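You operate a simulated robot arm through the tools that you are given. There is no shell and no other tool. Be economical: measure what you need, move in short steps, check, and stop when the job is done.

Carry out the task below with a simulated robot arm. There is one attempt and no reset: what you move stays moved.

Task
Wind the small reel over on to the empty core from the peg stand.
Fine: the core goes on the orange spindle and stays there, the black arm swung over to it; green knob back at FREE; the core that ran empty goes on the peg stand.

The check looks at the end state, three seconds after you hand in, the way a careful person would. Anything else that was tipped, shoved, dropped, spilled or broken makes it a failure.

Robot
A 7-joint arm with a two-finger parallel gripper, fixed in place. Base frame: the origin is at the foot of the arm, x ahead of it, y to its left, z up; the work surface is at about z = 0.04. Lengths are in m, angles in degrees, forces in N, time in s.
With the tool pointing down near the work surface it reaches from about 0.22 to 0.6 m from the base axis. Its first joint turns from -66.0 to 66.0 degrees. Payload 2.5 kg.
The tool frame sits at the grasp point between the pads (the TCP): z along the fingers, y along the line on which they close. The tips reach 0.023 m beyond it. The gripper opens to 0.094 m. The fingers are 0.038 m wide and 0.01 m thick; the gripper's body (0.054 by 0.096 m) begins 0.039 m behind the TCP.
Orientation is told as [roll, pitch, yaw] about the base's x, y, z axes, in that order, counted from this pose: with the fingers straight down and closing along the base's y, the tool's x points along the base's -x, its y along +y and its z along -z.

Tools
- The arm moves only by the tool step_arm. Its argument "plan" is a list of rows, each a list of 7 numbers: the finger opening in m, from 0 to 0.094, then the shift along the base's x, y, z in m, then the turn, a rotation vector about the base's x, y, z in degrees. In form: [[hand, dx, dy, dz, rx, ry, rz], ...]. A call has 1 to 12 rows; each row is the pose to reach, as a shift and turn from the pose commanded when the call began. Each row takes 0.2 s and may step no farther than 0.05 m and 8.6 degrees from the row before; otherwise, or with a gripper value out of range, the whole call is refused. Where a pose cannot be reached the arm comes as near as it can. A force on the tool above 70 N (or 10 N above the force at the start of the call, whichever is more), or a blocked arm, ends the call early, and 0.2 s more pass. Each finger travels about 0.108 m/s and halts on what it meets, pressing with about 40 N; the grip force reading is that of the motor and also rises with nothing between the fingers. The clock runs only during rows and for 0.2 s after the last one: add rows that repeat a pose to give the fingers time. The reply holds the time, the measured pose of the TCP, the force on the tool along the base axes, the opening and the grip force, in the units named above and with some noise, with the torque about the TCP (base axes, N m) and any sound that the robot's microphone picked up.
- Cameras (640 x 400 px; columns grow to the right, rows downward): "scene" is fixed at [0.1015, -0.3944, 0.5605]; the picture's right is [0.93, -0.36, 0.00], its down [-0.15, -0.39, -0.91] and it looks along [0.32, 0.85, -0.42] (base axes); focal length 370 px, centre (320, 200). "wrist" rides on the gripper at [0.086, 0.016, -0.075] in the tool frame; the picture's right is [-0.18, 0.98, 0.00], its down [-0.58, -0.11, -0.81] and it looks along [-0.79, -0.15, 0.59] (tool axes); focal length 243 px, centre (320, 200). There is no depth. A picture from a camera that has moved, and an enlarged one, comes with that camera's place and axes in the base frame and with its lens.
- get_image(camera): a new picture of that camera. The clock stands still meanwhile.
- zoom(camera, box): a new picture of the part [left, top, right, bottom] of that camera's present view, enlarged. The clock stands still meanwhile.
- sign_off(): hands the job in; it is judged then, once.

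Work in short steps. Places have to be worked out from the pictures, the camera data and where the tool is seen: move nearer, look again, correct. Check each grasp and each placing, and mend what went wrong. You have 120 turns and 64 pictures in all, those below and enlarged ones among them. Open the gripper and draw the arm clear of the work before you hand the job in, unless the task says otherwise; then end with one line.

The tools are called after "Request:" by a JSON object that holds its "name" and its "arguments". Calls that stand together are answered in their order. step_arm: Moves the arm, as the interface text tells. Its arguments: {"type":"object","properties":{"plan":{"type":"array"}},"required":["plan"]} The other tools are called the same way: get_image (camera) takes a picture; zoom (camera, box) takes an enlarged picture of a part of a camera's view; sign_off () hands the job in.

At the start:

```text
t: 0.0
tool_pos: [0.4014, 0.1686, 0.376]
orientation: [-0.1, 0.0, 0.0]
force: [0.1, 0.2, -0.7]
wrist_torque: [0.01, -0.02, -0.01]
finger_gap: 0.0941
gripper_force: 0.1
```

scene: 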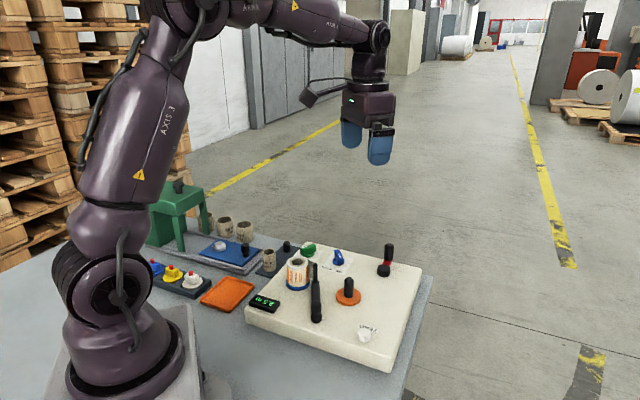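
wrist: 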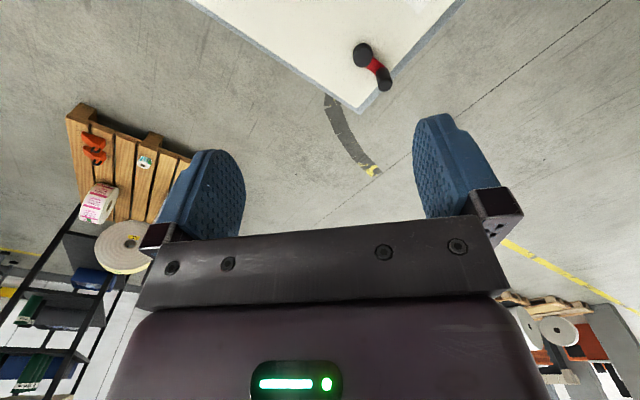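

The scene shows a white machine with spindles, a panel and a stand. I zoom in to identify the parts.

Request:
{"name": "zoom", "arguments": {"camera": "scene", "box": [230, 220, 430, 370]}}

Request:
{"name": "zoom", "arguments": {"camera": "scene", "box": [130, 170, 330, 320]}}

```text
2.67 times, centred on (330, 295) of scene
camera zoom: at [0.1015, -0.3944, 0.5605], right [0.93, -0.36, 0.0], down [-0.15, -0.39, -0.91], along [0.32, 0.85, -0.42], focal length 986 px, centre (293, -53)
```

zoom: 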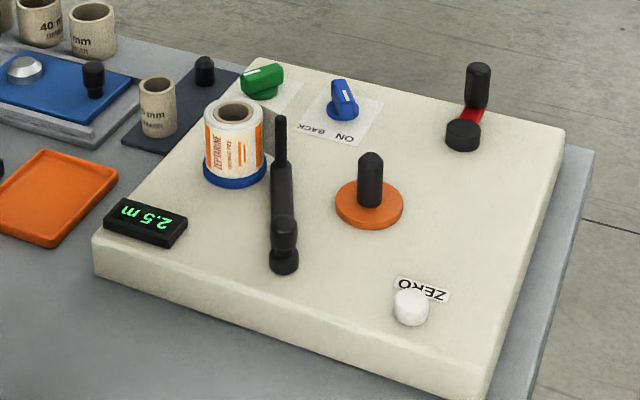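

```text
2.67 times, centred on (230, 245) of scene
camera zoom: at [0.1015, -0.3944, 0.5605], right [0.93, -0.36, 0.0], down [-0.15, -0.39, -0.91], along [0.32, 0.85, -0.42], focal length 986 px, centre (560, 80)
```

zoom: 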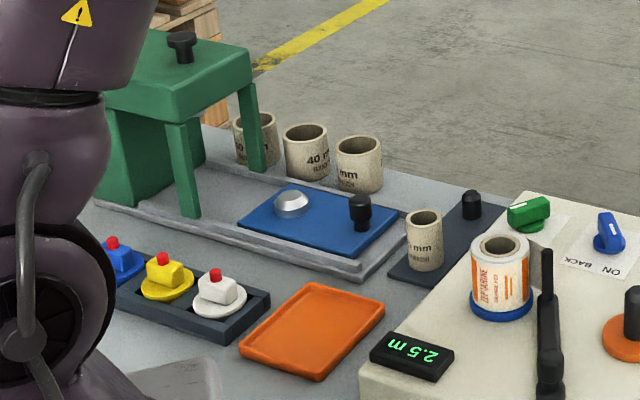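

Orange spindle is at about (0.357, 0.126). I pull the arm back and tilt it so the wrist camera looks over the machine.

Request:
{"name": "step_arm", "arguments": {"plan": [[0.094, -0.03, -0.01, 0.02, 0, 6, 0], [0.094, -0.06, -0.02, 0.04, 0, 12, 0], [0.094, -0.09, -0.03, 0.06, 0, 18, 0], [0.094, -0.11, -0.03, 0.07, 0, 24, 0], [0.094, -0.12, -0.03, 0.08, 0, 30, 0]]}}

Request:
{"name": "get_image", "arguments": {"camera": "wrist"}}

```text
t: 1.2
tool_pos: [0.2809, 0.14, 0.4566]
orientation: [0.0, 30.1, 0.0]
force: [-0.2, 0.6, -0.1]
wrist_torque: [-0.01, 0.01, 0.0]
finger_gap: 0.094
gripper_force: 0.0
```

```text
59 pictures are left
camera wrist: at [0.2434, 0.1565, 0.5625], right [0.16, 0.98, -0.09], down [0.91, -0.11, 0.41], along [0.39, -0.15, -0.91], focal length 243 px, centre (320, 200)
```

wrist: 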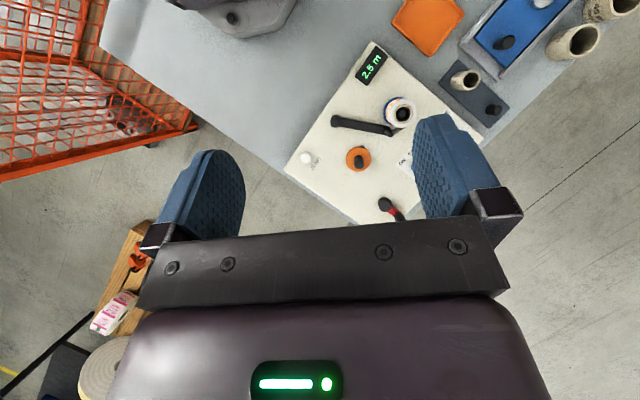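

Clear overhead view; the finger hides the knobs. I shift +y and down a bit, then look again.

Request:
{"name": "step_arm", "arguments": {"plan": [[0.094, -0.01, 0.04, -0.02, 0, 0, 0], [0.094, -0.02, 0.08, -0.05, 0, 0, 0], [0.094, -0.03, 0.09, -0.08, 0, 0, 0]]}}

Request:
{"name": "zoom", "arguments": {"camera": "wrist", "box": [200, 0, 520, 200]}}

```text
refused: row 2 steps farther than a row can; nothing moved
```

```text
2.00 times, centred on (360, 100) of wrist
camera zoom: at [0.2434, 0.1565, 0.5625], right [0.16, 0.98, -0.09], down [0.91, -0.11, 0.41], along [0.39, -0.15, -0.91], focal length 485 px, centre (240, 400)
```

zoom: 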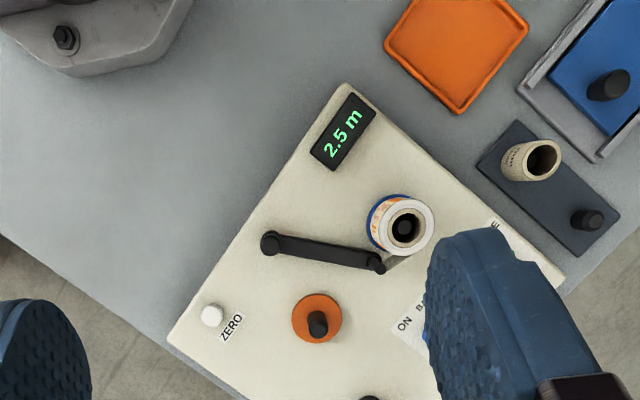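

Row step was too large; I retry with smaller rows. Triangulation puts the orange spindle flange at about (0.378, 0.167, 0.05) and the ZERO button at (0.358, 0.06, 0.054).

Request:
{"name": "step_arm", "arguments": {"plan": [[0.094, -0.01, 0.03, -0.01, 0, 0, 0], [0.094, -0.02, 0.06, -0.02, 0, 0, 0], [0.094, -0.03, 0.09, -0.04, 0, 0, 0], [0.094, -0.03, 0.12, -0.06, 0, 0, 0]]}}

Request:
{"name": "get_image", "arguments": {"camera": "wrist"}}

Request:
{"name": "zoom", "arguments": {"camera": "wrist", "box": [220, 40, 460, 190]}}

```text
t: 2.2
tool_pos: [0.2505, 0.259, 0.3961]
orientation: [0.1, 30.0, 0.0]
force: [0.2, 0.1, -1.0]
wrist_torque: [0.04, 0.01, -0.01]
finger_gap: 0.0939
gripper_force: 0.0
```

```text
57 pictures are left
camera wrist: at [0.2123, 0.2744, 0.503], right [0.16, 0.98, -0.09], down [0.91, -0.11, 0.41], along [0.39, -0.15, -0.91], focal length 243 px, centre (320, 200)
```

wrist: 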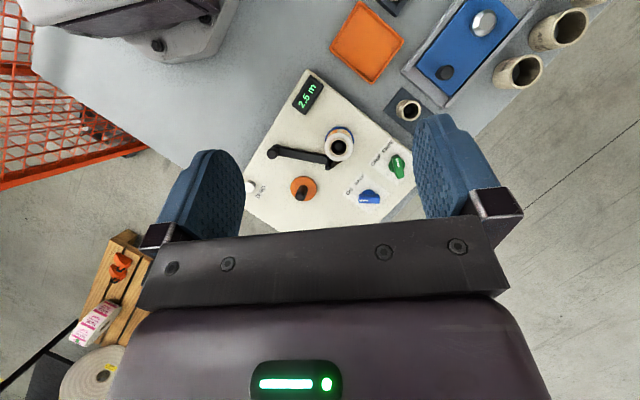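

```text
2.67 times, centred on (340, 115) of wrist
camera zoom: at [0.2123, 0.2744, 0.503], right [0.16, 0.98, -0.09], down [0.91, -0.11, 0.41], along [0.39, -0.15, -0.91], focal length 647 px, centre (267, 427)
```

zoom: 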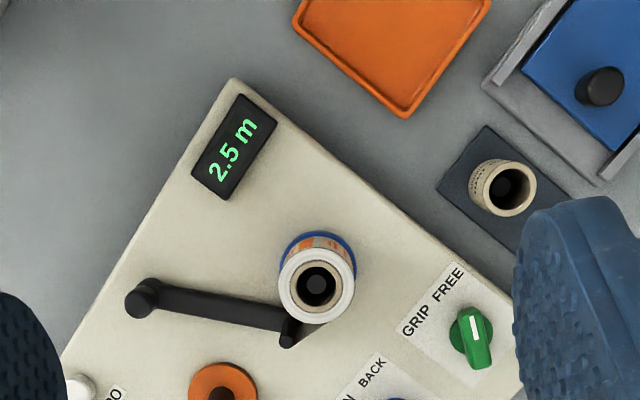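

The green knob (GRIP/FREE) now points to FREE. I shift in x to see the blue knob and the crank.

Request:
{"name": "step_arm", "arguments": {"plan": [[0.094, 0.04, -0.01, 0.0, 0, 0, 0], [0.094, 0.08, -0.02, 0.0, 0, 0, 0], [0.094, 0.12, -0.03, 0.0, 0, 0, 0], [0.094, 0.14, -0.03, 0.0, 0, 0, 0]]}}

Request:
{"name": "zoom", "arguments": {"camera": "wrist", "box": [190, 0, 510, 200]}}

```text
t: 3.2
tool_pos: [0.3828, 0.2324, 0.3972]
orientation: [0.0, 29.9, -0.1]
force: [0.4, -0.8, -0.6]
wrist_torque: [0.04, -0.01, 0.01]
finger_gap: 0.0939
gripper_force: 0.1
out of reach, approached as far as the arm can: row 4
```

```text
2.00 times, centred on (350, 100) of wrist
camera zoom: at [0.3433, 0.2473, 0.5032], right [0.16, 0.98, -0.09], down [0.91, -0.11, 0.41], along [0.39, -0.15, -0.91], focal length 485 px, centre (260, 400)
```

zoom: 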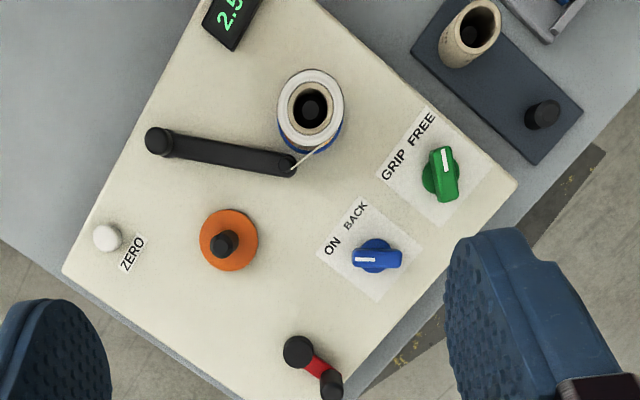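

Blue knob points to ON; the crank is black and red. I take a lower oblique view from the robot's side to judge heights of the arm, spindles and crank.

Request:
{"name": "step_arm", "arguments": {"plan": [[0.094, -0.03, -0.02, -0.01, 0, -6, 0], [0.094, -0.06, -0.04, -0.03, 0, -12, 0], [0.094, -0.09, -0.06, -0.05, 0, -18, 0], [0.094, -0.11, -0.07, -0.07, 0, -24, 0], [0.094, -0.12, -0.08, -0.1, 0, -30, 0]]}}

Request:
{"name": "get_image", "arguments": {"camera": "wrist"}}

```text
t: 4.4
tool_pos: [0.2605, 0.1492, 0.295]
orientation: [-0.1, -0.2, -0.1]
force: [0.6, -0.4, 0.2]
wrist_torque: [0.02, 0.03, 0.0]
finger_gap: 0.094
gripper_force: 0.2
```

```text
54 pictures are left
camera wrist: at [0.1722, 0.1638, 0.3692], right [0.18, 0.98, 0.0], down [0.58, -0.11, 0.81], along [0.79, -0.15, -0.59], focal length 243 px, centre (320, 200)
```

wrist: 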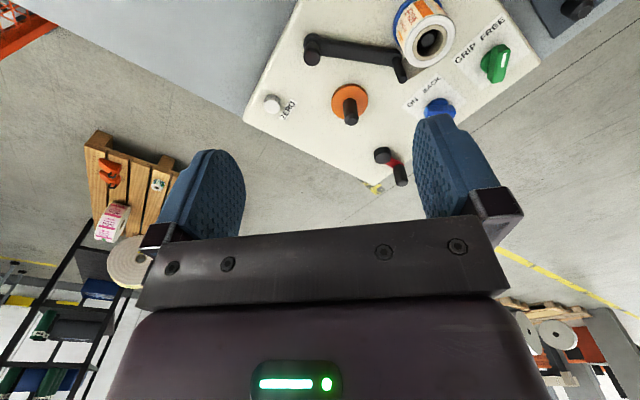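

Zoom on this view for heights.

Request:
{"name": "zoom", "arguments": {"camera": "wrist", "box": [240, 0, 560, 200]}}

```text
2.00 times, centred on (400, 100) of wrist
camera zoom: at [0.1722, 0.1638, 0.3692], right [0.18, 0.98, 0.0], down [0.58, -0.11, 0.81], along [0.79, -0.15, -0.59], focal length 485 px, centre (160, 400)
```

zoom: 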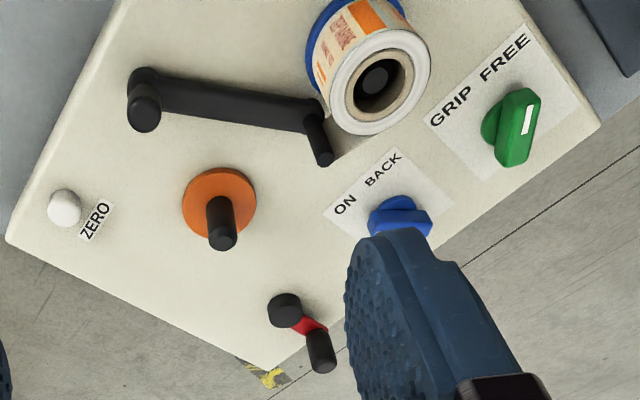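

Crank handle top is at about (0.516, 0.243, 0.096), hub (0.487, 0.2185). Next I look at the peg stand from above for an accurate core position.

Request:
{"name": "step_arm", "arguments": {"plan": [[0.094, 0.0, 0.04, 0.02, 0, 6, 0], [0.094, 0.0, 0.08, 0.03, 0, 12, 0], [0.094, 0.0, 0.12, 0.04, 0, 18, 0], [0.094, 0.0, 0.16, 0.04, 0, 24, 0], [0.094, 0.0, 0.2, 0.04, 0, 30, 0]]}}

Request:
{"name": "zoom", "arguments": {"camera": "wrist", "box": [200, 0, 520, 200]}}

```text
t: 5.6
tool_pos: [0.2665, 0.3496, 0.3332]
orientation: [0.0, 30.1, 0.0]
force: [-0.6, -0.7, 0.6]
wrist_torque: [-0.01, -0.02, -0.02]
finger_gap: 0.0942
gripper_force: 0.0
```

```text
2.00 times, centred on (360, 100) of wrist
camera zoom: at [0.2272, 0.365, 0.4407], right [0.16, 0.98, -0.09], down [0.91, -0.11, 0.41], along [0.39, -0.15, -0.91], focal length 485 px, centre (240, 400)
```

zoom: 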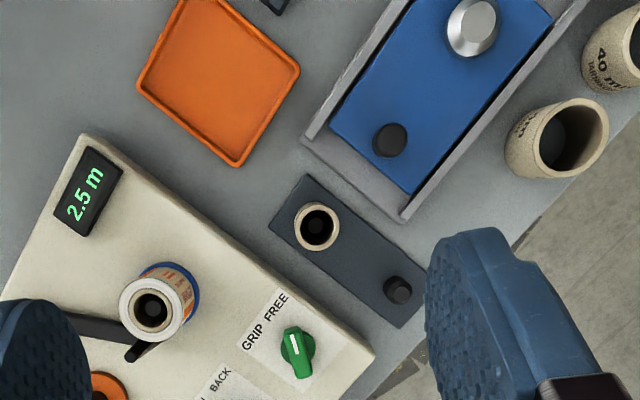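

Core on the peg is at about (0.259, 0.381), top z≈0.06; empty peg at (0.320, 0.443). I level the tool, then yaw −45° so the fingers close along the stand's axis.

Request:
{"name": "step_arm", "arguments": {"plan": [[0.094, -0.002, 0.008, -0.02, 0, -7.5, 0], [0.094, -0.004, 0.016, -0.04, 0, -15, 0], [0.094, -0.006, 0.024, -0.06, 0, -22.5, 0], [0.094, -0.008, 0.0314, -0.08, 0, -30.1, 0]]}}

Request:
{"name": "step_arm", "arguments": {"plan": [[0.09, 0, 0, -0.02, 0, 0, -8], [0.08, 0, 0, -0.04, 0, 0, -16], [0.07, 0, 0, -0.06, 0, 0, -24], [0.06, 0, 0, -0.08, 0, 0, -32], [0.06, 0, 0, -0.1, 0, 0, -40], [0.06, 0, 0, -0.12, 0, 0, -45], [0.06, 0, 0, -0.12, 0, 0, -45]]}}

Request:
{"name": "get_image", "arguments": {"camera": "scene"}}

Request:
{"name": "get_image", "arguments": {"camera": "wrist"}}

```text
t: 6.6
tool_pos: [0.2528, 0.3821, 0.2547]
orientation: [0.0, -0.2, 0.1]
force: [-0.5, -0.2, 0.0]
wrist_torque: [-0.02, 0.0, 0.0]
finger_gap: 0.094
gripper_force: 0.1
```

```text
t: 8.2
tool_pos: [0.2534, 0.3808, 0.136]
orientation: [0.0, -0.1, -44.9]
force: [0.6, -0.2, -0.4]
wrist_torque: [0.04, 0.01, 0.01]
finger_gap: 0.0601
gripper_force: 0.1
```

```text
51 pictures are left
```

scene: 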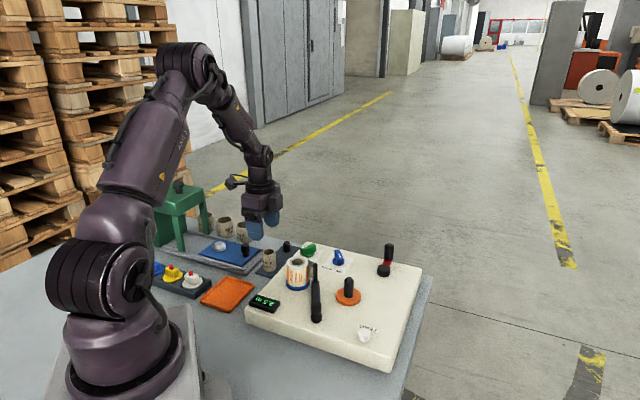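

```text
50 pictures are left
camera wrist: at [0.2026, 0.4526, 0.2086], right [0.83, 0.56, 0.0], down [0.33, -0.49, 0.81], along [0.46, -0.67, -0.59], focal length 243 px, centre (320, 200)
```

wrist: 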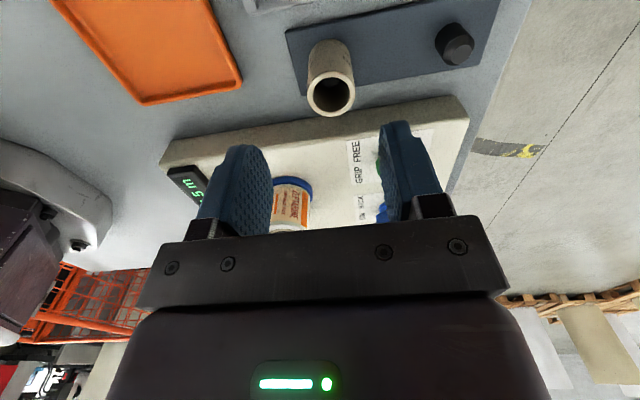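

Core is centred at (0.259, 0.383). I descend to TCP z≈0.045 around it.

Request:
{"name": "step_arm", "arguments": {"plan": [[0.06, 0.006, 0.002, -0.03, 0, 0, 0], [0.06, 0.006, 0.002, -0.055, 0, 0, 0], [0.06, 0.006, 0.002, -0.075, 0, 0, 0], [0.06, 0.006, 0.002, -0.09, 0, 0, 0]]}}

Request:
{"name": "get_image", "arguments": {"camera": "wrist"}}

```text
t: 9.2
tool_pos: [0.26, 0.3829, 0.0443]
orientation: [0.0, -0.1, -45.0]
force: [0.2, 0.8, -0.2]
wrist_torque: [0.0, 0.04, 0.01]
finger_gap: 0.0599
gripper_force: 0.1
```

```text
49 pictures are left
camera wrist: at [0.209, 0.4553, 0.1183], right [0.82, 0.57, 0.0], down [0.33, -0.49, 0.81], along [0.46, -0.67, -0.59], focal length 243 px, centre (320, 200)
```

wrist: 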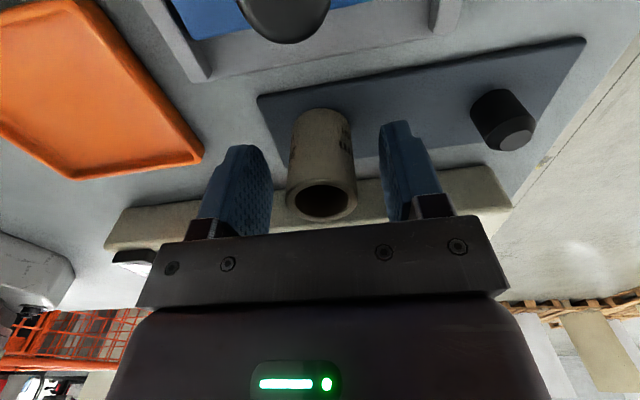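

Core sits centred between the fingers; no contact. Close and check.

Request:
{"name": "step_arm", "arguments": {"plan": [[0.045, 0, 0, 0, 0, 0, 0], [0.02, 0, 0, 0, 0, 0, 0], [0.02, 0, 0, 0, 0, 0, 0], [0.02, 0, 0, 0, 0, 0, 0]]}}

Request:
{"name": "step_arm", "arguments": {"plan": [[0.02, 0, 0, 0.02, 0, 0, 0], [0.02, 0, 0, 0.06, 0, 0, 0], [0.02, 0, 0, 0.1, 0, 0, 0], [0.02, 0, 0, 0.12, 0, 0, 0]]}}

Request:
{"name": "get_image", "arguments": {"camera": "scene"}}

Request:
{"name": "get_image", "arguments": {"camera": "wrist"}}

```text
t: 10.2
tool_pos: [0.2593, 0.3828, 0.0449]
orientation: [0.0, -0.1, -45.0]
force: [0.4, 0.3, 0.3]
wrist_torque: [-0.01, 0.01, 0.01]
finger_gap: 0.0311
gripper_force: 39.5
```

```text
t: 11.2
tool_pos: [0.2564, 0.3801, 0.1643]
orientation: [0.0, -0.1, -44.9]
force: [-0.5, 0.1, -0.8]
wrist_torque: [0.0, -0.01, 0.01]
finger_gap: 0.031
gripper_force: 39.9
```

```text
48 pictures are left
```

scene: 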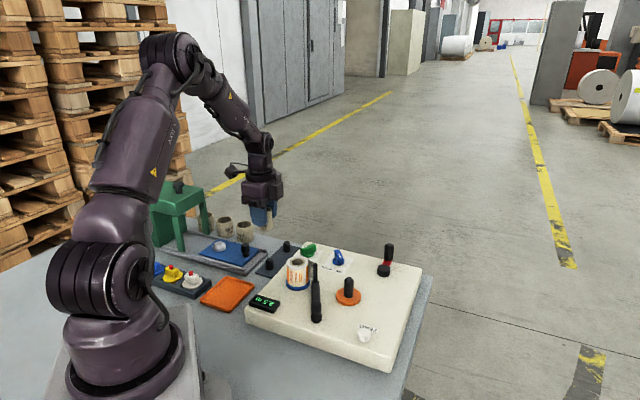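

```text
47 pictures are left
camera wrist: at [0.2055, 0.4537, 0.2371], right [0.82, 0.57, 0.0], down [0.33, -0.49, 0.81], along [0.46, -0.67, -0.59], focal length 243 px, centre (320, 200)
```

wrist: 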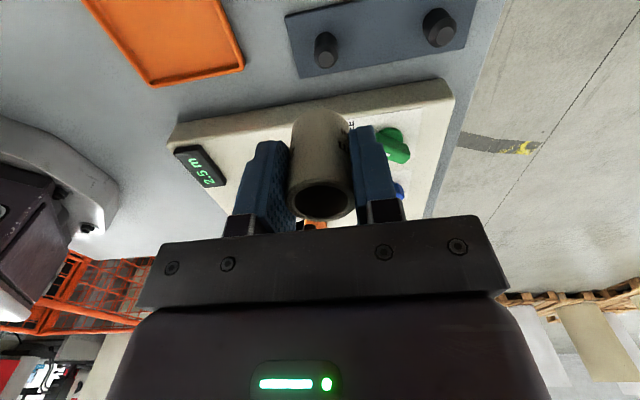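

Core is held (gap 31 mm). I carry it over at z≈0.165 toward the orange spindle (0.378, 0.169).

Request:
{"name": "step_arm", "arguments": {"plan": [[0.02, 0.0203, -0.0352, 0.0, 0, 0, 0], [0.02, 0.0406, -0.0704, 0.0, 0, 0, 0], [0.02, 0.0608, -0.1056, 0.0, 0, 0, 0], [0.02, 0.0811, -0.1407, 0.0, 0, 0, 0], [0.02, 0.1014, -0.1759, 0.0, 0, 0, 0], [0.02, 0.1216, -0.2111, 0, 0, 0, 0], [0.02, 0.1216, -0.2111, 0, 0, 0, 0]]}}

Request:
{"name": "get_image", "arguments": {"camera": "wrist"}}

Request:
{"name": "zoom", "arguments": {"camera": "scene", "box": [260, 180, 420, 330]}}

```text
t: 12.8
tool_pos: [0.3819, 0.1748, 0.164]
orientation: [0.0, 0.0, -44.9]
force: [0.2, 1.3, 0.1]
wrist_torque: [-0.04, 0.0, -0.01]
finger_gap: 0.031
gripper_force: 40.1
```

```text
46 pictures are left
camera wrist: at [0.3311, 0.2465, 0.2375], right [0.82, 0.57, 0.0], down [0.33, -0.49, 0.81], along [0.46, -0.67, -0.59], focal length 243 px, centre (320, 200)
```

wrist: 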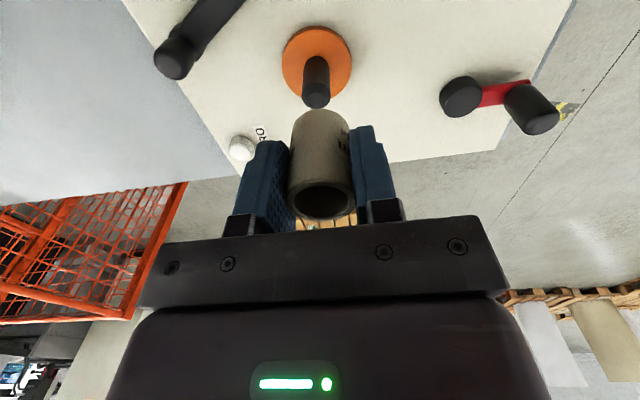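

```text
2.67 times, centred on (340, 255) of scene
camera zoom: at [0.1015, -0.3944, 0.5605], right [0.93, -0.36, 0.0], down [-0.15, -0.39, -0.91], along [0.32, 0.85, -0.42], focal length 986 px, centre (267, 53)
```

zoom: 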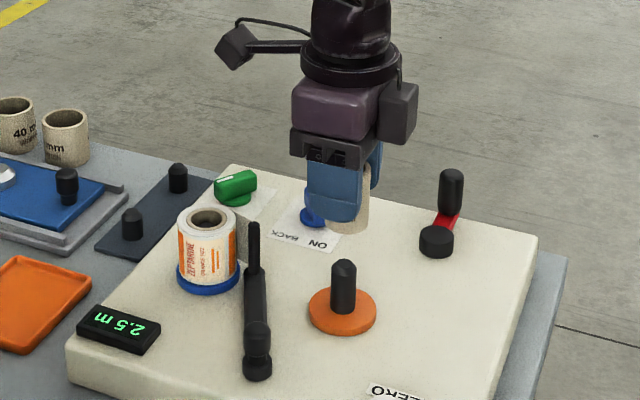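

Wrist view puts the spindle about 3 mm to the left; I correct to about (0.3783, 0.1733) and lower until the core hovers just over the spindle top, then check.

Request:
{"name": "step_arm", "arguments": {"plan": [[0.02, -0.0036, -0.0015, -0.015, 0, 0, 0], [0.02, -0.0036, -0.0015, -0.028, 0, 0, 0], [0.02, -0.0036, -0.0015, -0.034, 0, 0, 0], [0.02, -0.0036, -0.0015, -0.034, 0, 0, 0]]}}

Request:
{"name": "zoom", "arguments": {"camera": "wrist", "box": [220, 40, 420, 240]}}

Request:
{"name": "zoom", "arguments": {"camera": "scene", "box": [300, 220, 400, 320]}}

```text
t: 13.8
tool_pos: [0.3765, 0.1727, 0.1317]
orientation: [0.1, -0.1, -45.0]
force: [0.0, -0.4, 0.5]
wrist_torque: [0.01, -0.03, -0.02]
finger_gap: 0.0306
gripper_force: 39.7
```

```text
2.00 times, centred on (320, 140) of wrist
camera zoom: at [0.325, 0.2446, 0.2037], right [0.82, 0.57, 0.0], down [0.33, -0.49, 0.81], along [0.46, -0.67, -0.59], focal length 485 px, centre (320, 320)
```

zoom: 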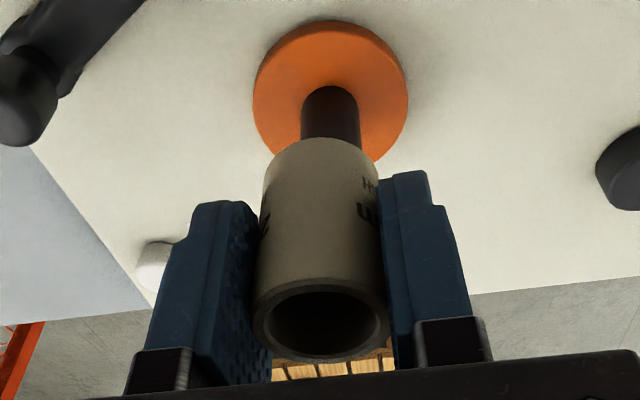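

```text
4.00 times, centred on (350, 270) of scene
camera zoom: at [0.1015, -0.3944, 0.5605], right [0.93, -0.36, 0.0], down [-0.15, -0.39, -0.91], along [0.32, 0.85, -0.42], focal length 1479 px, centre (200, -80)
```

zoom: 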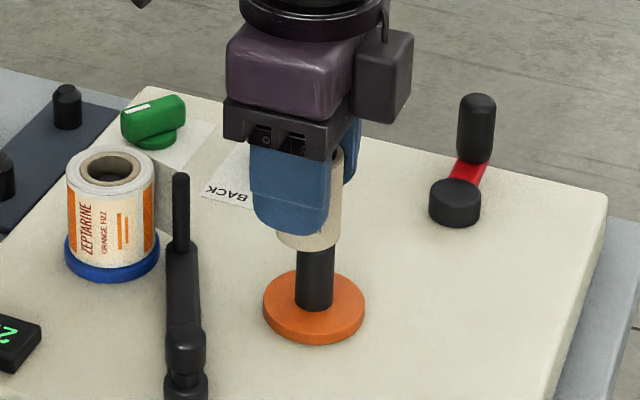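

Both views say the core must move about +3–4 mm in x. I correct and start lowering gently.

Request:
{"name": "step_arm", "arguments": {"plan": [[0.02, 0.0035, 0.0, 0.0, 0, 0, 0], [0.02, 0.0035, 0.0, 0.0, 0, 0, 0]]}}

Request:
{"name": "zoom", "arguments": {"camera": "wrist", "box": [220, 40, 420, 240]}}

Request:
{"name": "zoom", "arguments": {"camera": "scene", "box": [300, 220, 400, 320]}}

```text
t: 14.4
tool_pos: [0.3799, 0.1713, 0.1299]
orientation: [0.0, -0.1, -45.0]
force: [0.3, -0.1, -1.1]
wrist_torque: [-0.03, -0.02, -0.02]
finger_gap: 0.0308
gripper_force: 39.5
```

```text
2.00 times, centred on (320, 140) of wrist
camera zoom: at [0.3291, 0.2444, 0.204], right [0.82, 0.57, 0.0], down [0.33, -0.49, 0.81], along [0.46, -0.67, -0.59], focal length 485 px, centre (320, 320)
```

zoom: 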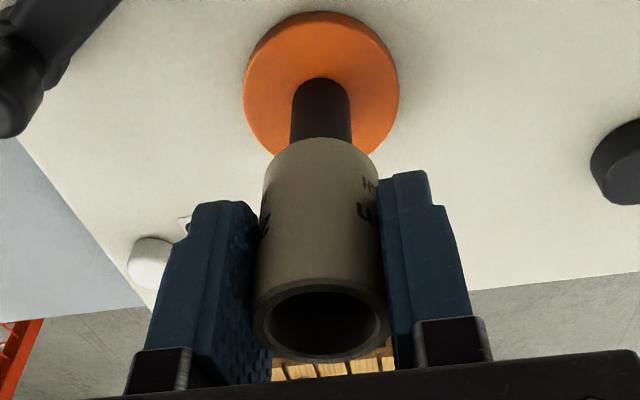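

```text
4.00 times, centred on (350, 270) of scene
camera zoom: at [0.1015, -0.3944, 0.5605], right [0.93, -0.36, 0.0], down [-0.15, -0.39, -0.91], along [0.32, 0.85, -0.42], focal length 1479 px, centre (200, -80)
```

zoom: 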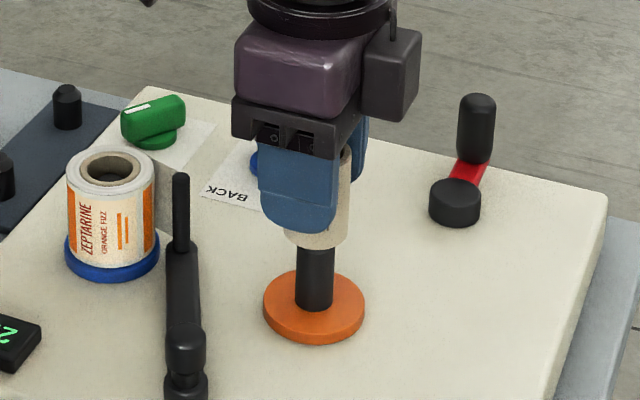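

Aligned in both views. Lower 25 mm and check force.

Request:
{"name": "step_arm", "arguments": {"plan": [[0.02, -0.001, 0.0, -0.008, 0, 0, 0], [0.02, -0.001, 0.0, -0.016, 0, 0, 0], [0.02, -0.001, 0.0, -0.024, 0, 0, 0]]}}

Request:
{"name": "zoom", "arguments": {"camera": "scene", "box": [300, 220, 400, 320]}}

```text
t: 15.2
tool_pos: [0.3793, 0.171, 0.1088]
orientation: [0.0, -0.1, -44.8]
force: [-1.0, -0.3, -0.5]
wrist_torque: [0.01, -0.01, -0.02]
finger_gap: 0.0308
gripper_force: 40.0
```

```text
4.00 times, centred on (350, 270) of scene
camera zoom: at [0.1015, -0.3944, 0.5605], right [0.93, -0.36, 0.0], down [-0.15, -0.39, -0.91], along [0.32, 0.85, -0.42], focal length 1479 px, centre (200, -80)
```

zoom: 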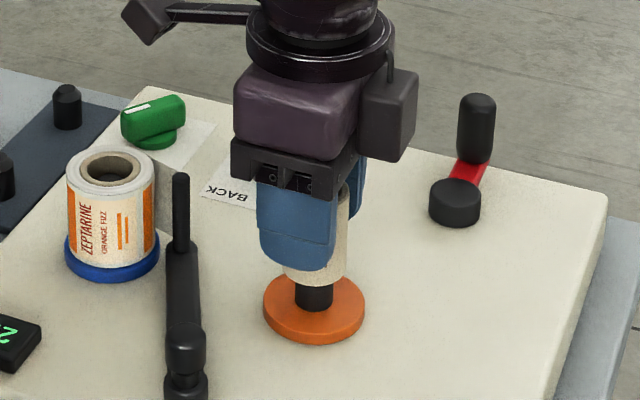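

The core is threaded on with no force. Continue down in small steps.

Request:
{"name": "step_arm", "arguments": {"plan": [[0.02, 0, 0, -0.006, 0, 0, 0], [0.02, 0, 0, -0.012, 0, 0, 0], [0.02, 0, 0, -0.015, 0, 0, 0]]}}

Request:
{"name": "zoom", "arguments": {"camera": "scene", "box": [300, 220, 400, 320]}}

```text
t: 16.0
tool_pos: [0.3778, 0.1701, 0.0939]
orientation: [0.0, 0.0, -44.9]
force: [-0.3, -0.6, -0.1]
wrist_torque: [-0.01, -0.01, -0.02]
finger_gap: 0.031
gripper_force: 40.0
```

```text
4.00 times, centred on (350, 270) of scene
camera zoom: at [0.1015, -0.3944, 0.5605], right [0.93, -0.36, 0.0], down [-0.15, -0.39, -0.91], along [0.32, 0.85, -0.42], focal length 1479 px, centre (200, -80)
```

zoom: 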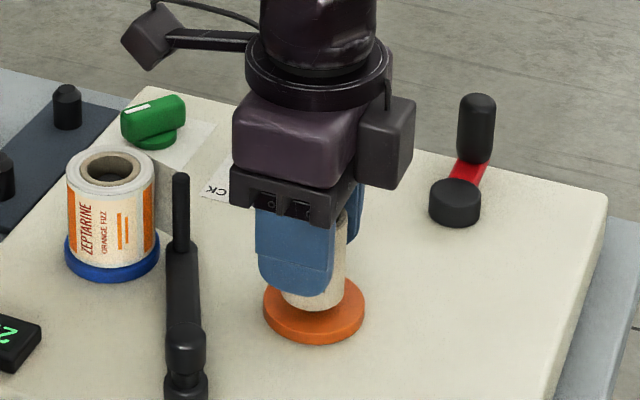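

Nearly seated. Lower by 2 mm increments.

Request:
{"name": "step_arm", "arguments": {"plan": [[0.02, 0.001, 0, -0.002, 0, 0, 0], [0.02, 0.001, 0, -0.004, 0, 0, 0]]}}

Request:
{"name": "step_arm", "arguments": {"plan": [[0.02, 0, 0, -0.002, 0, 0, 0], [0.02, 0, 0, -0.004, 0, 0, 0]]}}

```text
t: 16.6
tool_pos: [0.3805, 0.1696, 0.0879]
orientation: [0.0, 0.0, -44.9]
force: [-0.1, -0.3, 0.6]
wrist_torque: [0.04, -0.01, 0.01]
finger_gap: 0.031
gripper_force: 39.7
```

```text
t: 17.2
tool_pos: [0.3802, 0.1696, 0.0872]
orientation: [0.0, -0.1, -45.0]
force: [-9.0, -6.5, 28.8]
wrist_torque: [-0.31, 0.39, -0.02]
finger_gap: 0.0309
gripper_force: 40.1
```

Contact at z≈0.0875: seated. I relieve the push and open.

Request:
{"name": "step_arm", "arguments": {"plan": [[0.02, 0, 0, 0.0035, 0, 0, 0], [0.03, 0, 0, 0.0035, 0, 0, 0], [0.045, 0, 0, 0.0035, 0, 0, 0], [0.055, 0, 0, 0.0035, 0, 0, 0], [0.055, 0, 0, 0.0035, 0, 0, 0]]}}

Request:
{"name": "step_arm", "arguments": {"plan": [[0.055, 0, 0, 0.03, 0, 0, 0], [0.055, 0, 0, 0.07, 0, 0, 0], [0.055, 0, 0, 0.11, 0, 0, 0]]}}

Request:
{"name": "zoom", "arguments": {"camera": "scene", "box": [260, 220, 420, 320]}}

Request:
{"name": "get_image", "arguments": {"camera": "wrist"}}

```text
t: 18.4
tool_pos: [0.3801, 0.17, 0.0893]
orientation: [0.1, -0.2, -44.9]
force: [0.0, 0.6, 0.0]
wrist_torque: [0.04, 0.0, 0.01]
finger_gap: 0.0552
gripper_force: 0.0
```

```text
t: 19.2
tool_pos: [0.3821, 0.1681, 0.2002]
orientation: [-0.1, -0.1, -44.8]
force: [-0.2, 0.8, -1.2]
wrist_torque: [0.01, -0.02, 0.02]
finger_gap: 0.0552
gripper_force: 0.0
```

```text
4.00 times, centred on (340, 270) of scene
camera zoom: at [0.1016, -0.3944, 0.5605], right [0.93, -0.36, 0.0], down [-0.15, -0.39, -0.91], along [0.32, 0.85, -0.42], focal length 1479 px, centre (240, -80)
```

zoom: 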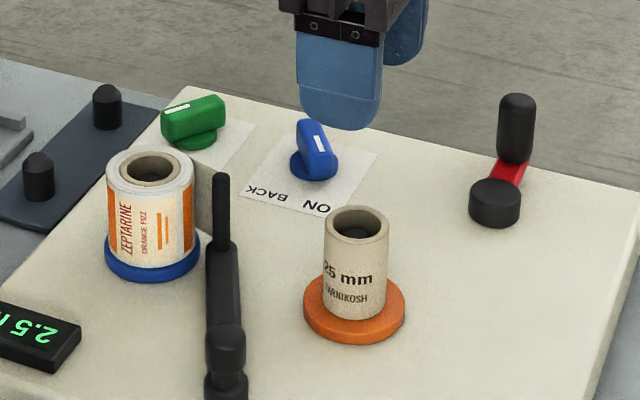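

```text
37 pictures are left
camera wrist: at [0.3311, 0.2418, 0.2726], right [0.82, 0.57, 0.0], down [0.33, -0.49, 0.81], along [0.46, -0.67, -0.59], focal length 243 px, centre (320, 200)
```

wrist: 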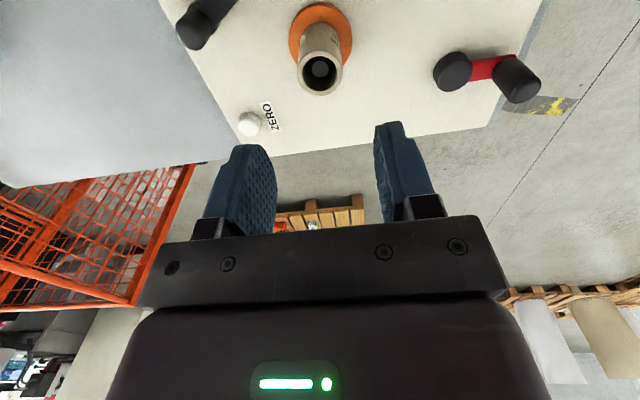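

Core (25 mm) is seated on the orange spindle. Next: swing the black arm by pushing its bar with closed fingers from the reel side. I move above the start point (0.275, 0.191).

Request:
{"name": "step_arm", "arguments": {"plan": [[0.03, -0.036, 0.008, -0.01, 0, 0, 0], [0.0, -0.072, 0.016, -0.02, 0, 0, 0], [0.0, -0.107, 0.0233, -0.04, 0, 0, 0], [0.0, -0.107, 0.0233, -0.06, 0, 0, 0], [0.0, -0.107, 0.0233, -0.06, 0, 0, 0]]}}

Request:
{"name": "get_image", "arguments": {"camera": "wrist"}}

Request:
{"name": "zoom", "arguments": {"camera": "scene", "box": [240, 220, 400, 320]}}

```text
t: 20.4
tool_pos: [0.2732, 0.1925, 0.1416]
orientation: [0.0, -0.1, -44.9]
force: [-0.4, 0.1, -1.2]
wrist_torque: [0.01, 0.0, -0.02]
finger_gap: 0.0001
gripper_force: 40.0
```

```text
36 pictures are left
camera wrist: at [0.2217, 0.2647, 0.2134], right [0.82, 0.57, 0.0], down [0.33, -0.49, 0.81], along [0.46, -0.67, -0.59], focal length 243 px, centre (320, 200)
```

wrist: 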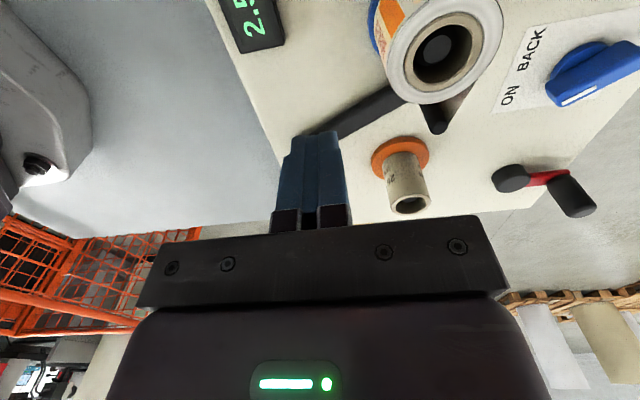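

```text
4.00 times, centred on (320, 270) of scene
camera zoom: at [0.1015, -0.3944, 0.5605], right [0.93, -0.36, 0.0], down [-0.15, -0.39, -0.91], along [0.32, 0.85, -0.42], focal length 1479 px, centre (320, -80)
```

zoom: 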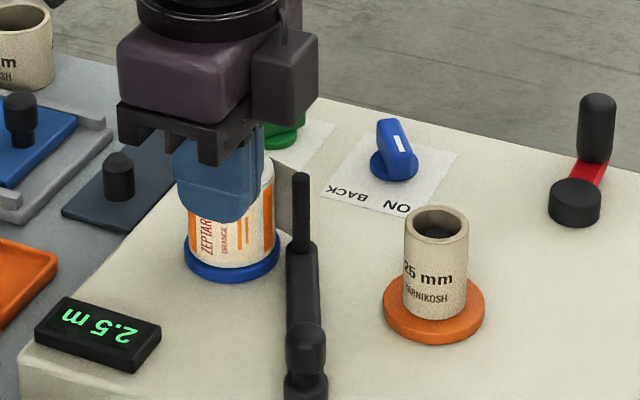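

Clear of reel and bar. Descend to TCP z≈0.077 beside the bar.

Request:
{"name": "step_arm", "arguments": {"plan": [[0.0, 0, -0.001, -0.03, 0, 0, 0], [0.0, 0, -0.001, -0.055, 0, 0, 0], [0.0, 0, -0.001, -0.065, 0, 0, 0]]}}

Request:
{"name": "get_image", "arguments": {"camera": "wrist"}}

```text
t: 21.2
tool_pos: [0.2721, 0.1928, 0.0749]
orientation: [0.1, -0.1, -45.0]
force: [1.0, 0.0, -0.3]
wrist_torque: [-0.01, 0.04, -0.01]
finger_gap: 0.0
gripper_force: 40.5
```

```text
34 pictures are left
camera wrist: at [0.2223, 0.2642, 0.1476], right [0.82, 0.57, 0.0], down [0.33, -0.49, 0.81], along [0.46, -0.67, -0.59], focal length 243 px, centre (320, 200)
```

wrist: 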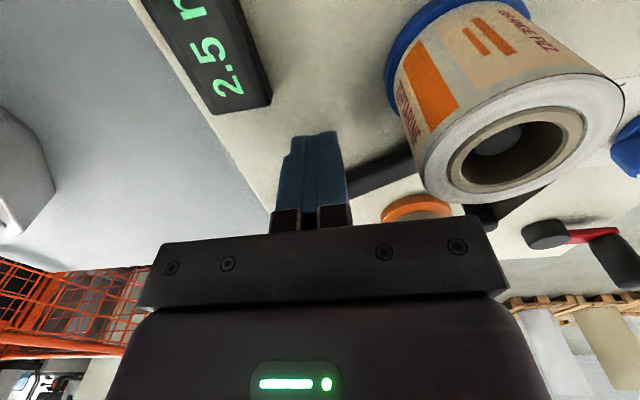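

Tips are beside the bar. I push along the arc in a few steps and check.

Request:
{"name": "step_arm", "arguments": {"plan": [[0.0, 0.01, -0.003, 0.001, 0, 0, 0], [0.0, 0.02, -0.004, 0.001, 0, 0, 0], [0.0, 0.028, -0.004, 0.001, 0, 0, 0]]}}

Request:
{"name": "zoom", "arguments": {"camera": "scene", "box": [240, 220, 400, 320]}}

```text
t: 22.0
tool_pos: [0.2963, 0.1895, 0.0767]
orientation: [-0.7, 0.4, -44.9]
force: [-38.3, -6.3, 54.3]
wrist_torque: [-0.7, 0.0, -0.46]
finger_gap: 0.0002
gripper_force: 39.7
```

```text
4.00 times, centred on (320, 270) of scene
camera zoom: at [0.1014, -0.3945, 0.5605], right [0.93, -0.36, 0.0], down [-0.15, -0.39, -0.91], along [0.32, 0.85, -0.42], focal length 1479 px, centre (320, -80)
```

zoom: 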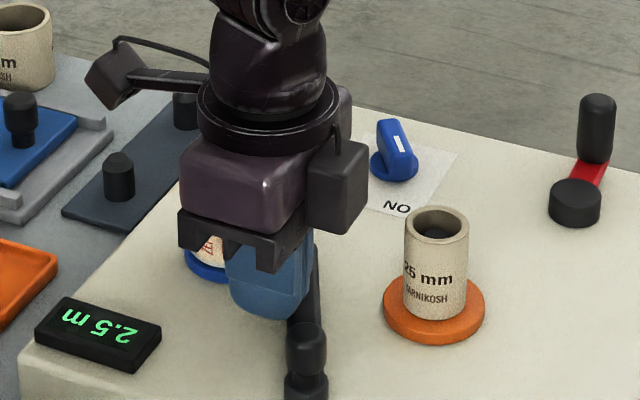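

High force with an upward part: tips seem to ride on the bar's edge. I back off and lower to find the deck level.

Request:
{"name": "step_arm", "arguments": {"plan": [[0.0, -0.014, 0.001, 0.0, 0, 0, 0], [0.0, -0.018, 0.001, -0.004, 0, 0, 0], [0.0, -0.018, 0.001, -0.007, 0, 0, 0]]}}

Request:
{"name": "get_image", "arguments": {"camera": "wrist"}}

```text
t: 22.7
tool_pos: [0.2954, 0.1892, 0.0759]
orientation: [1.7, -1.0, -45.6]
force: [-1.6, -3.5, 7.0]
wrist_torque: [-0.2, 0.02, 0.0]
finger_gap: 0.0
gripper_force: 40.2
stopped in row 3: the force on the tool passed its limit at 83 N (the readings are from after the stop); the commanded pose is now the measured one
```

```text
32 pictures are left
camera wrist: at [0.2428, 0.2616, 0.1479], right [0.83, 0.56, 0.03], down [0.3, -0.5, 0.81], along [0.47, -0.66, -0.58], focal length 243 px, centre (320, 200)
```

wrist: 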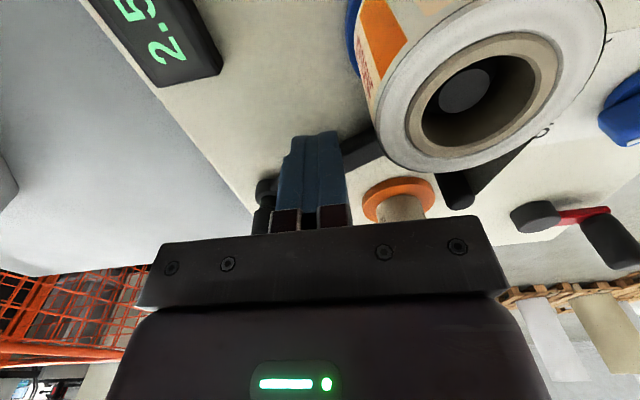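

The fingers seem stuck against something. I lift straight up and inspect.

Request:
{"name": "step_arm", "arguments": {"plan": [[0.0, 0, 0, 0.005, 0, 0, 0], [0.0, 0, 0, 0.02, 0, 0, 0], [0.0, 0, 0, 0.05, 0, 0, 0], [0.0, -0.02, 0.01, 0.09, 0, 0, 0]]}}

Request:
{"name": "zoom", "arguments": {"camera": "wrist", "box": [200, 0, 520, 200]}}

Request:
{"name": "zoom", "arguments": {"camera": "scene", "box": [240, 220, 400, 320]}}

```text
t: 23.7
tool_pos: [0.2767, 0.1992, 0.1641]
orientation: [1.6, -1.0, -45.6]
force: [-0.4, 0.7, -1.1]
wrist_torque: [0.0, 0.03, -0.01]
finger_gap: 0.0
gripper_force: 40.1
```

```text
2.00 times, centred on (360, 100) of wrist
camera zoom: at [0.225, 0.2713, 0.2366], right [0.83, 0.56, 0.03], down [0.3, -0.5, 0.81], along [0.47, -0.66, -0.58], focal length 485 px, centre (240, 400)
```

zoom: 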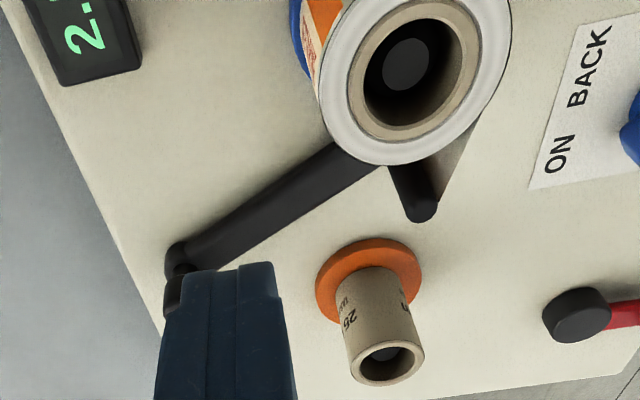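

```text
4.00 times, centred on (320, 270) of scene
camera zoom: at [0.1016, -0.3944, 0.5605], right [0.93, -0.36, 0.0], down [-0.15, -0.39, -0.91], along [0.32, 0.85, -0.42], focal length 1479 px, centre (320, -80)
```

zoom: 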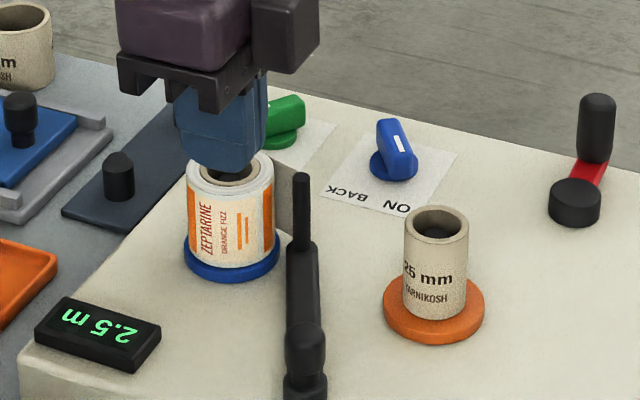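

The arm, reel and core are unchanged; pushing made the tips climb the bar. Better: straddle and grip the bar, then swing it about its pivot. First I level the tool and rise.

Request:
{"name": "step_arm", "arguments": {"plan": [[0.0, 0, 0, 0.03, -0.42, 1.84, 0], [0.02, 0, 0, 0.04, -0.42, 1.84, 0]]}}

Request:
{"name": "step_arm", "arguments": {"plan": [[0.04, 0.003, -0.001, 0, 0, 0, 8.4], [0.04, 0.006, -0.002, 0, 0, 0, 16.8], [0.04, 0.009, -0.003, 0, 0, 0, 25.2], [0.04, 0.012, -0.004, 0, 0, 0, 33.6], [0.04, 0.015, -0.005, 0, 0, 0, 42], [0.04, 0.018, -0.006, 0, 0, 0, 50.4], [0.04, 0.02, -0.007, 0, 0, 0, 58.8], [0.04, 0.024, -0.008, 0, 0, 0, 67.2], [0.04, 0.027, -0.008, 0, 0, 0, 75.6], [0.04, 0.03, -0.009, 0, 0, 0, 84], [0.04, 0.033, -0.009, 0, 0, 0, 92.4], [0.04, 0.034, -0.009, 0, 0, 0, 100.8]]}}

Request:
{"name": "step_arm", "arguments": {"plan": [[0.04, 0, 0, -0.02, 0, 0, 8.4], [0.04, 0, 0, -0.04, 0, 0, 16.5], [0.04, 0, 0, -0.05, 0, 0, 16.5]]}}

Request:
{"name": "get_image", "arguments": {"camera": "wrist"}}

```text
t: 24.3
tool_pos: [0.2766, 0.1984, 0.207]
orientation: [0.0, 0.1, -45.4]
force: [0.7, -0.4, -0.4]
wrist_torque: [-0.01, 0.01, 0.0]
finger_gap: 0.0199
gripper_force: 0.0
```

```text
t: 26.9
tool_pos: [0.3089, 0.1917, 0.2044]
orientation: [0.1, 0.0, 55.5]
force: [0.2, -0.1, 0.2]
wrist_torque: [0.0, -0.02, 0.01]
finger_gap: 0.0401
gripper_force: 0.1
```

```text
t: 27.7
tool_pos: [0.3101, 0.1915, 0.1566]
orientation: [0.1, 0.0, 71.9]
force: [0.4, 0.4, 0.0]
wrist_torque: [0.02, 0.0, -0.01]
finger_gap: 0.0402
gripper_force: 0.1
```

```text
29 pictures are left
camera wrist: at [0.2669, 0.1141, 0.2291], right [-0.88, 0.48, 0.0], down [0.29, 0.52, 0.81], along [0.39, 0.71, -0.59], focal length 243 px, centre (320, 200)
```

wrist: 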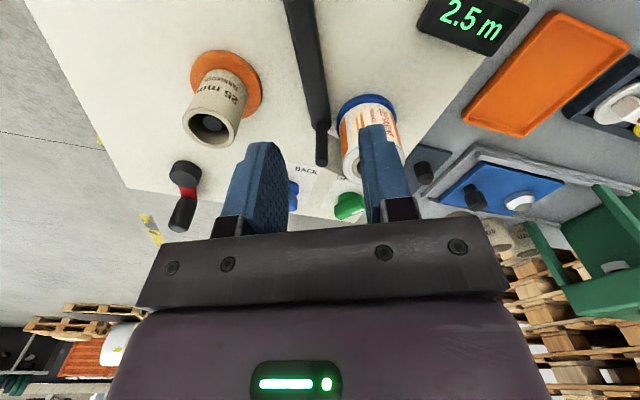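

The bar passes about 4 mm to +x of the TCP, direction ≈70°. I correct, descend to z≈0.074 straddling it.

Request:
{"name": "step_arm", "arguments": {"plan": [[0.04, 0.0037, -0.0015, -0.03, 0, 0, -2], [0.04, 0.0037, -0.0015, -0.06, 0, 0, -2], [0.04, 0.0037, -0.0015, -0.075, 0, 0, -2], [0.04, 0.0037, -0.0015, -0.083, 0, 0, -2]]}}

Request:
{"name": "get_image", "arguments": {"camera": "wrist"}}

```text
t: 28.7
tool_pos: [0.3143, 0.1865, 0.0718]
orientation: [0.0, 0.0, 69.9]
force: [0.2, 0.5, -0.1]
wrist_torque: [0.01, -0.01, 0.01]
finger_gap: 0.0403
gripper_force: 0.1
```

```text
28 pictures are left
camera wrist: at [0.2674, 0.1108, 0.1452], right [-0.86, 0.51, 0.0], down [0.3, 0.51, 0.81], along [0.41, 0.69, -0.59], focal length 243 px, centre (320, 200)
```

wrist: 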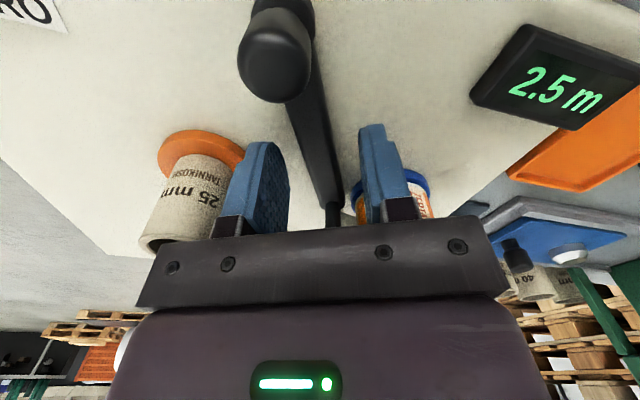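

Bar is between the fingers. Close to grip.

Request:
{"name": "step_arm", "arguments": {"plan": [[0.02, 0, 0, 0, 0, 0, 0], [0.008, 0, 0, 0, 0, 0, 0], [0.005, 0, 0, 0, 0, 0, 0], [0.005, 0, 0, 0, 0, 0, 0]]}}

```text
t: 29.7
tool_pos: [0.3153, 0.1867, 0.0717]
orientation: [0.0, 0.0, 69.7]
force: [15.0, -0.1, -16.7]
wrist_torque: [-0.2, -0.23, -0.01]
finger_gap: 0.0179
gripper_force: 44.9
```

Gripped at 18 mm. I test a small swing of 8° clockwise about the pivot (0.2925, 0.133).

Request:
{"name": "step_arm", "arguments": {"plan": [[0.005, 0.0037, -0.0018, 0, 0, 0, -4], [0.005, 0.0072, -0.0037, 0, 0, 0, -8]]}}

Request:
{"name": "zoom", "arguments": {"camera": "scene", "box": [240, 220, 400, 320]}}

```text
t: 30.3
tool_pos: [0.3158, 0.1868, 0.0722]
orientation: [0.8, 0.5, 62.2]
force: [-36.1, -1.0, 24.1]
wrist_torque: [0.91, 0.28, 0.07]
finger_gap: 0.018
gripper_force: 44.7
```

```text
4.00 times, centred on (320, 270) of scene
camera zoom: at [0.1015, -0.3945, 0.5605], right [0.93, -0.36, 0.0], down [-0.15, -0.39, -0.91], along [0.32, 0.85, -0.42], focal length 1479 px, centre (320, -80)
```

zoom: 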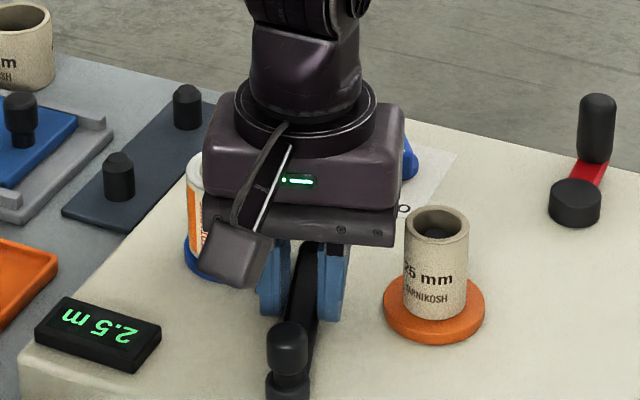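

The knob end moved left while the TCP stayed put, so the hinge is apparently the tall pin's end and the knob end is free. I reverse and swing counter-clockwise about the pin (0.324, 0.229) instead.

Request:
{"name": "step_arm", "arguments": {"plan": [[0.005, -0.0072, 0.0037, 0, 0, 0, 7.5], [0.005, -0.0013, 0.0024, 0, 0, 0, 15.5]]}}

Request:
{"name": "zoom", "arguments": {"camera": "scene", "box": [240, 220, 400, 320]}}

```text
t: 30.9
tool_pos: [0.3142, 0.1873, 0.0722]
orientation: [0.7, 0.3, 77.1]
force: [-39.2, 4.0, 29.8]
wrist_torque: [-0.13, 0.92, -1.96]
finger_gap: 0.0213
gripper_force: 45.0
```

```text
4.00 times, centred on (320, 270) of scene
camera zoom: at [0.1015, -0.3945, 0.5605], right [0.93, -0.36, 0.0], down [-0.15, -0.39, -0.91], along [0.32, 0.85, -0.42], focal length 1479 px, centre (320, -80)
```

zoom: 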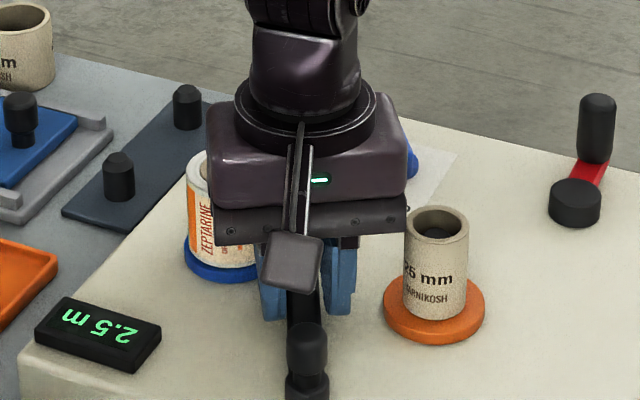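

Now the bar resists: it's at a stop in that direction, while clockwise it turned about roughly the TCP. So the pivot is near mid-bar. I recentre and yaw clockwise in place.

Request:
{"name": "step_arm", "arguments": {"plan": [[0.005, -0.0035, 0.001, 0, 0, 0, -7.5], [0.005, -0.0035, 0.001, 0, 0, 0, -15.5], [0.005, -0.0035, 0.001, 0, 0, 0, -23.5]]}}

Request:
{"name": "zoom", "arguments": {"camera": "scene", "box": [240, 220, 400, 320]}}

```text
t: 31.7
tool_pos: [0.3147, 0.188, 0.0719]
orientation: [0.0, 0.2, 53.7]
force: [-18.3, -7.9, 7.7]
wrist_torque: [0.21, 0.01, 0.06]
finger_gap: 0.0176
gripper_force: 44.8
```

```text
4.00 times, centred on (320, 270) of scene
camera zoom: at [0.1015, -0.3944, 0.5605], right [0.93, -0.36, 0.0], down [-0.15, -0.39, -0.91], along [0.32, 0.85, -0.42], focal length 1479 px, centre (320, -80)
```

zoom: 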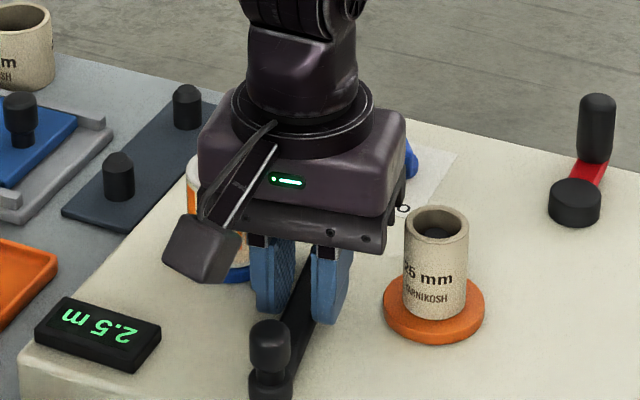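

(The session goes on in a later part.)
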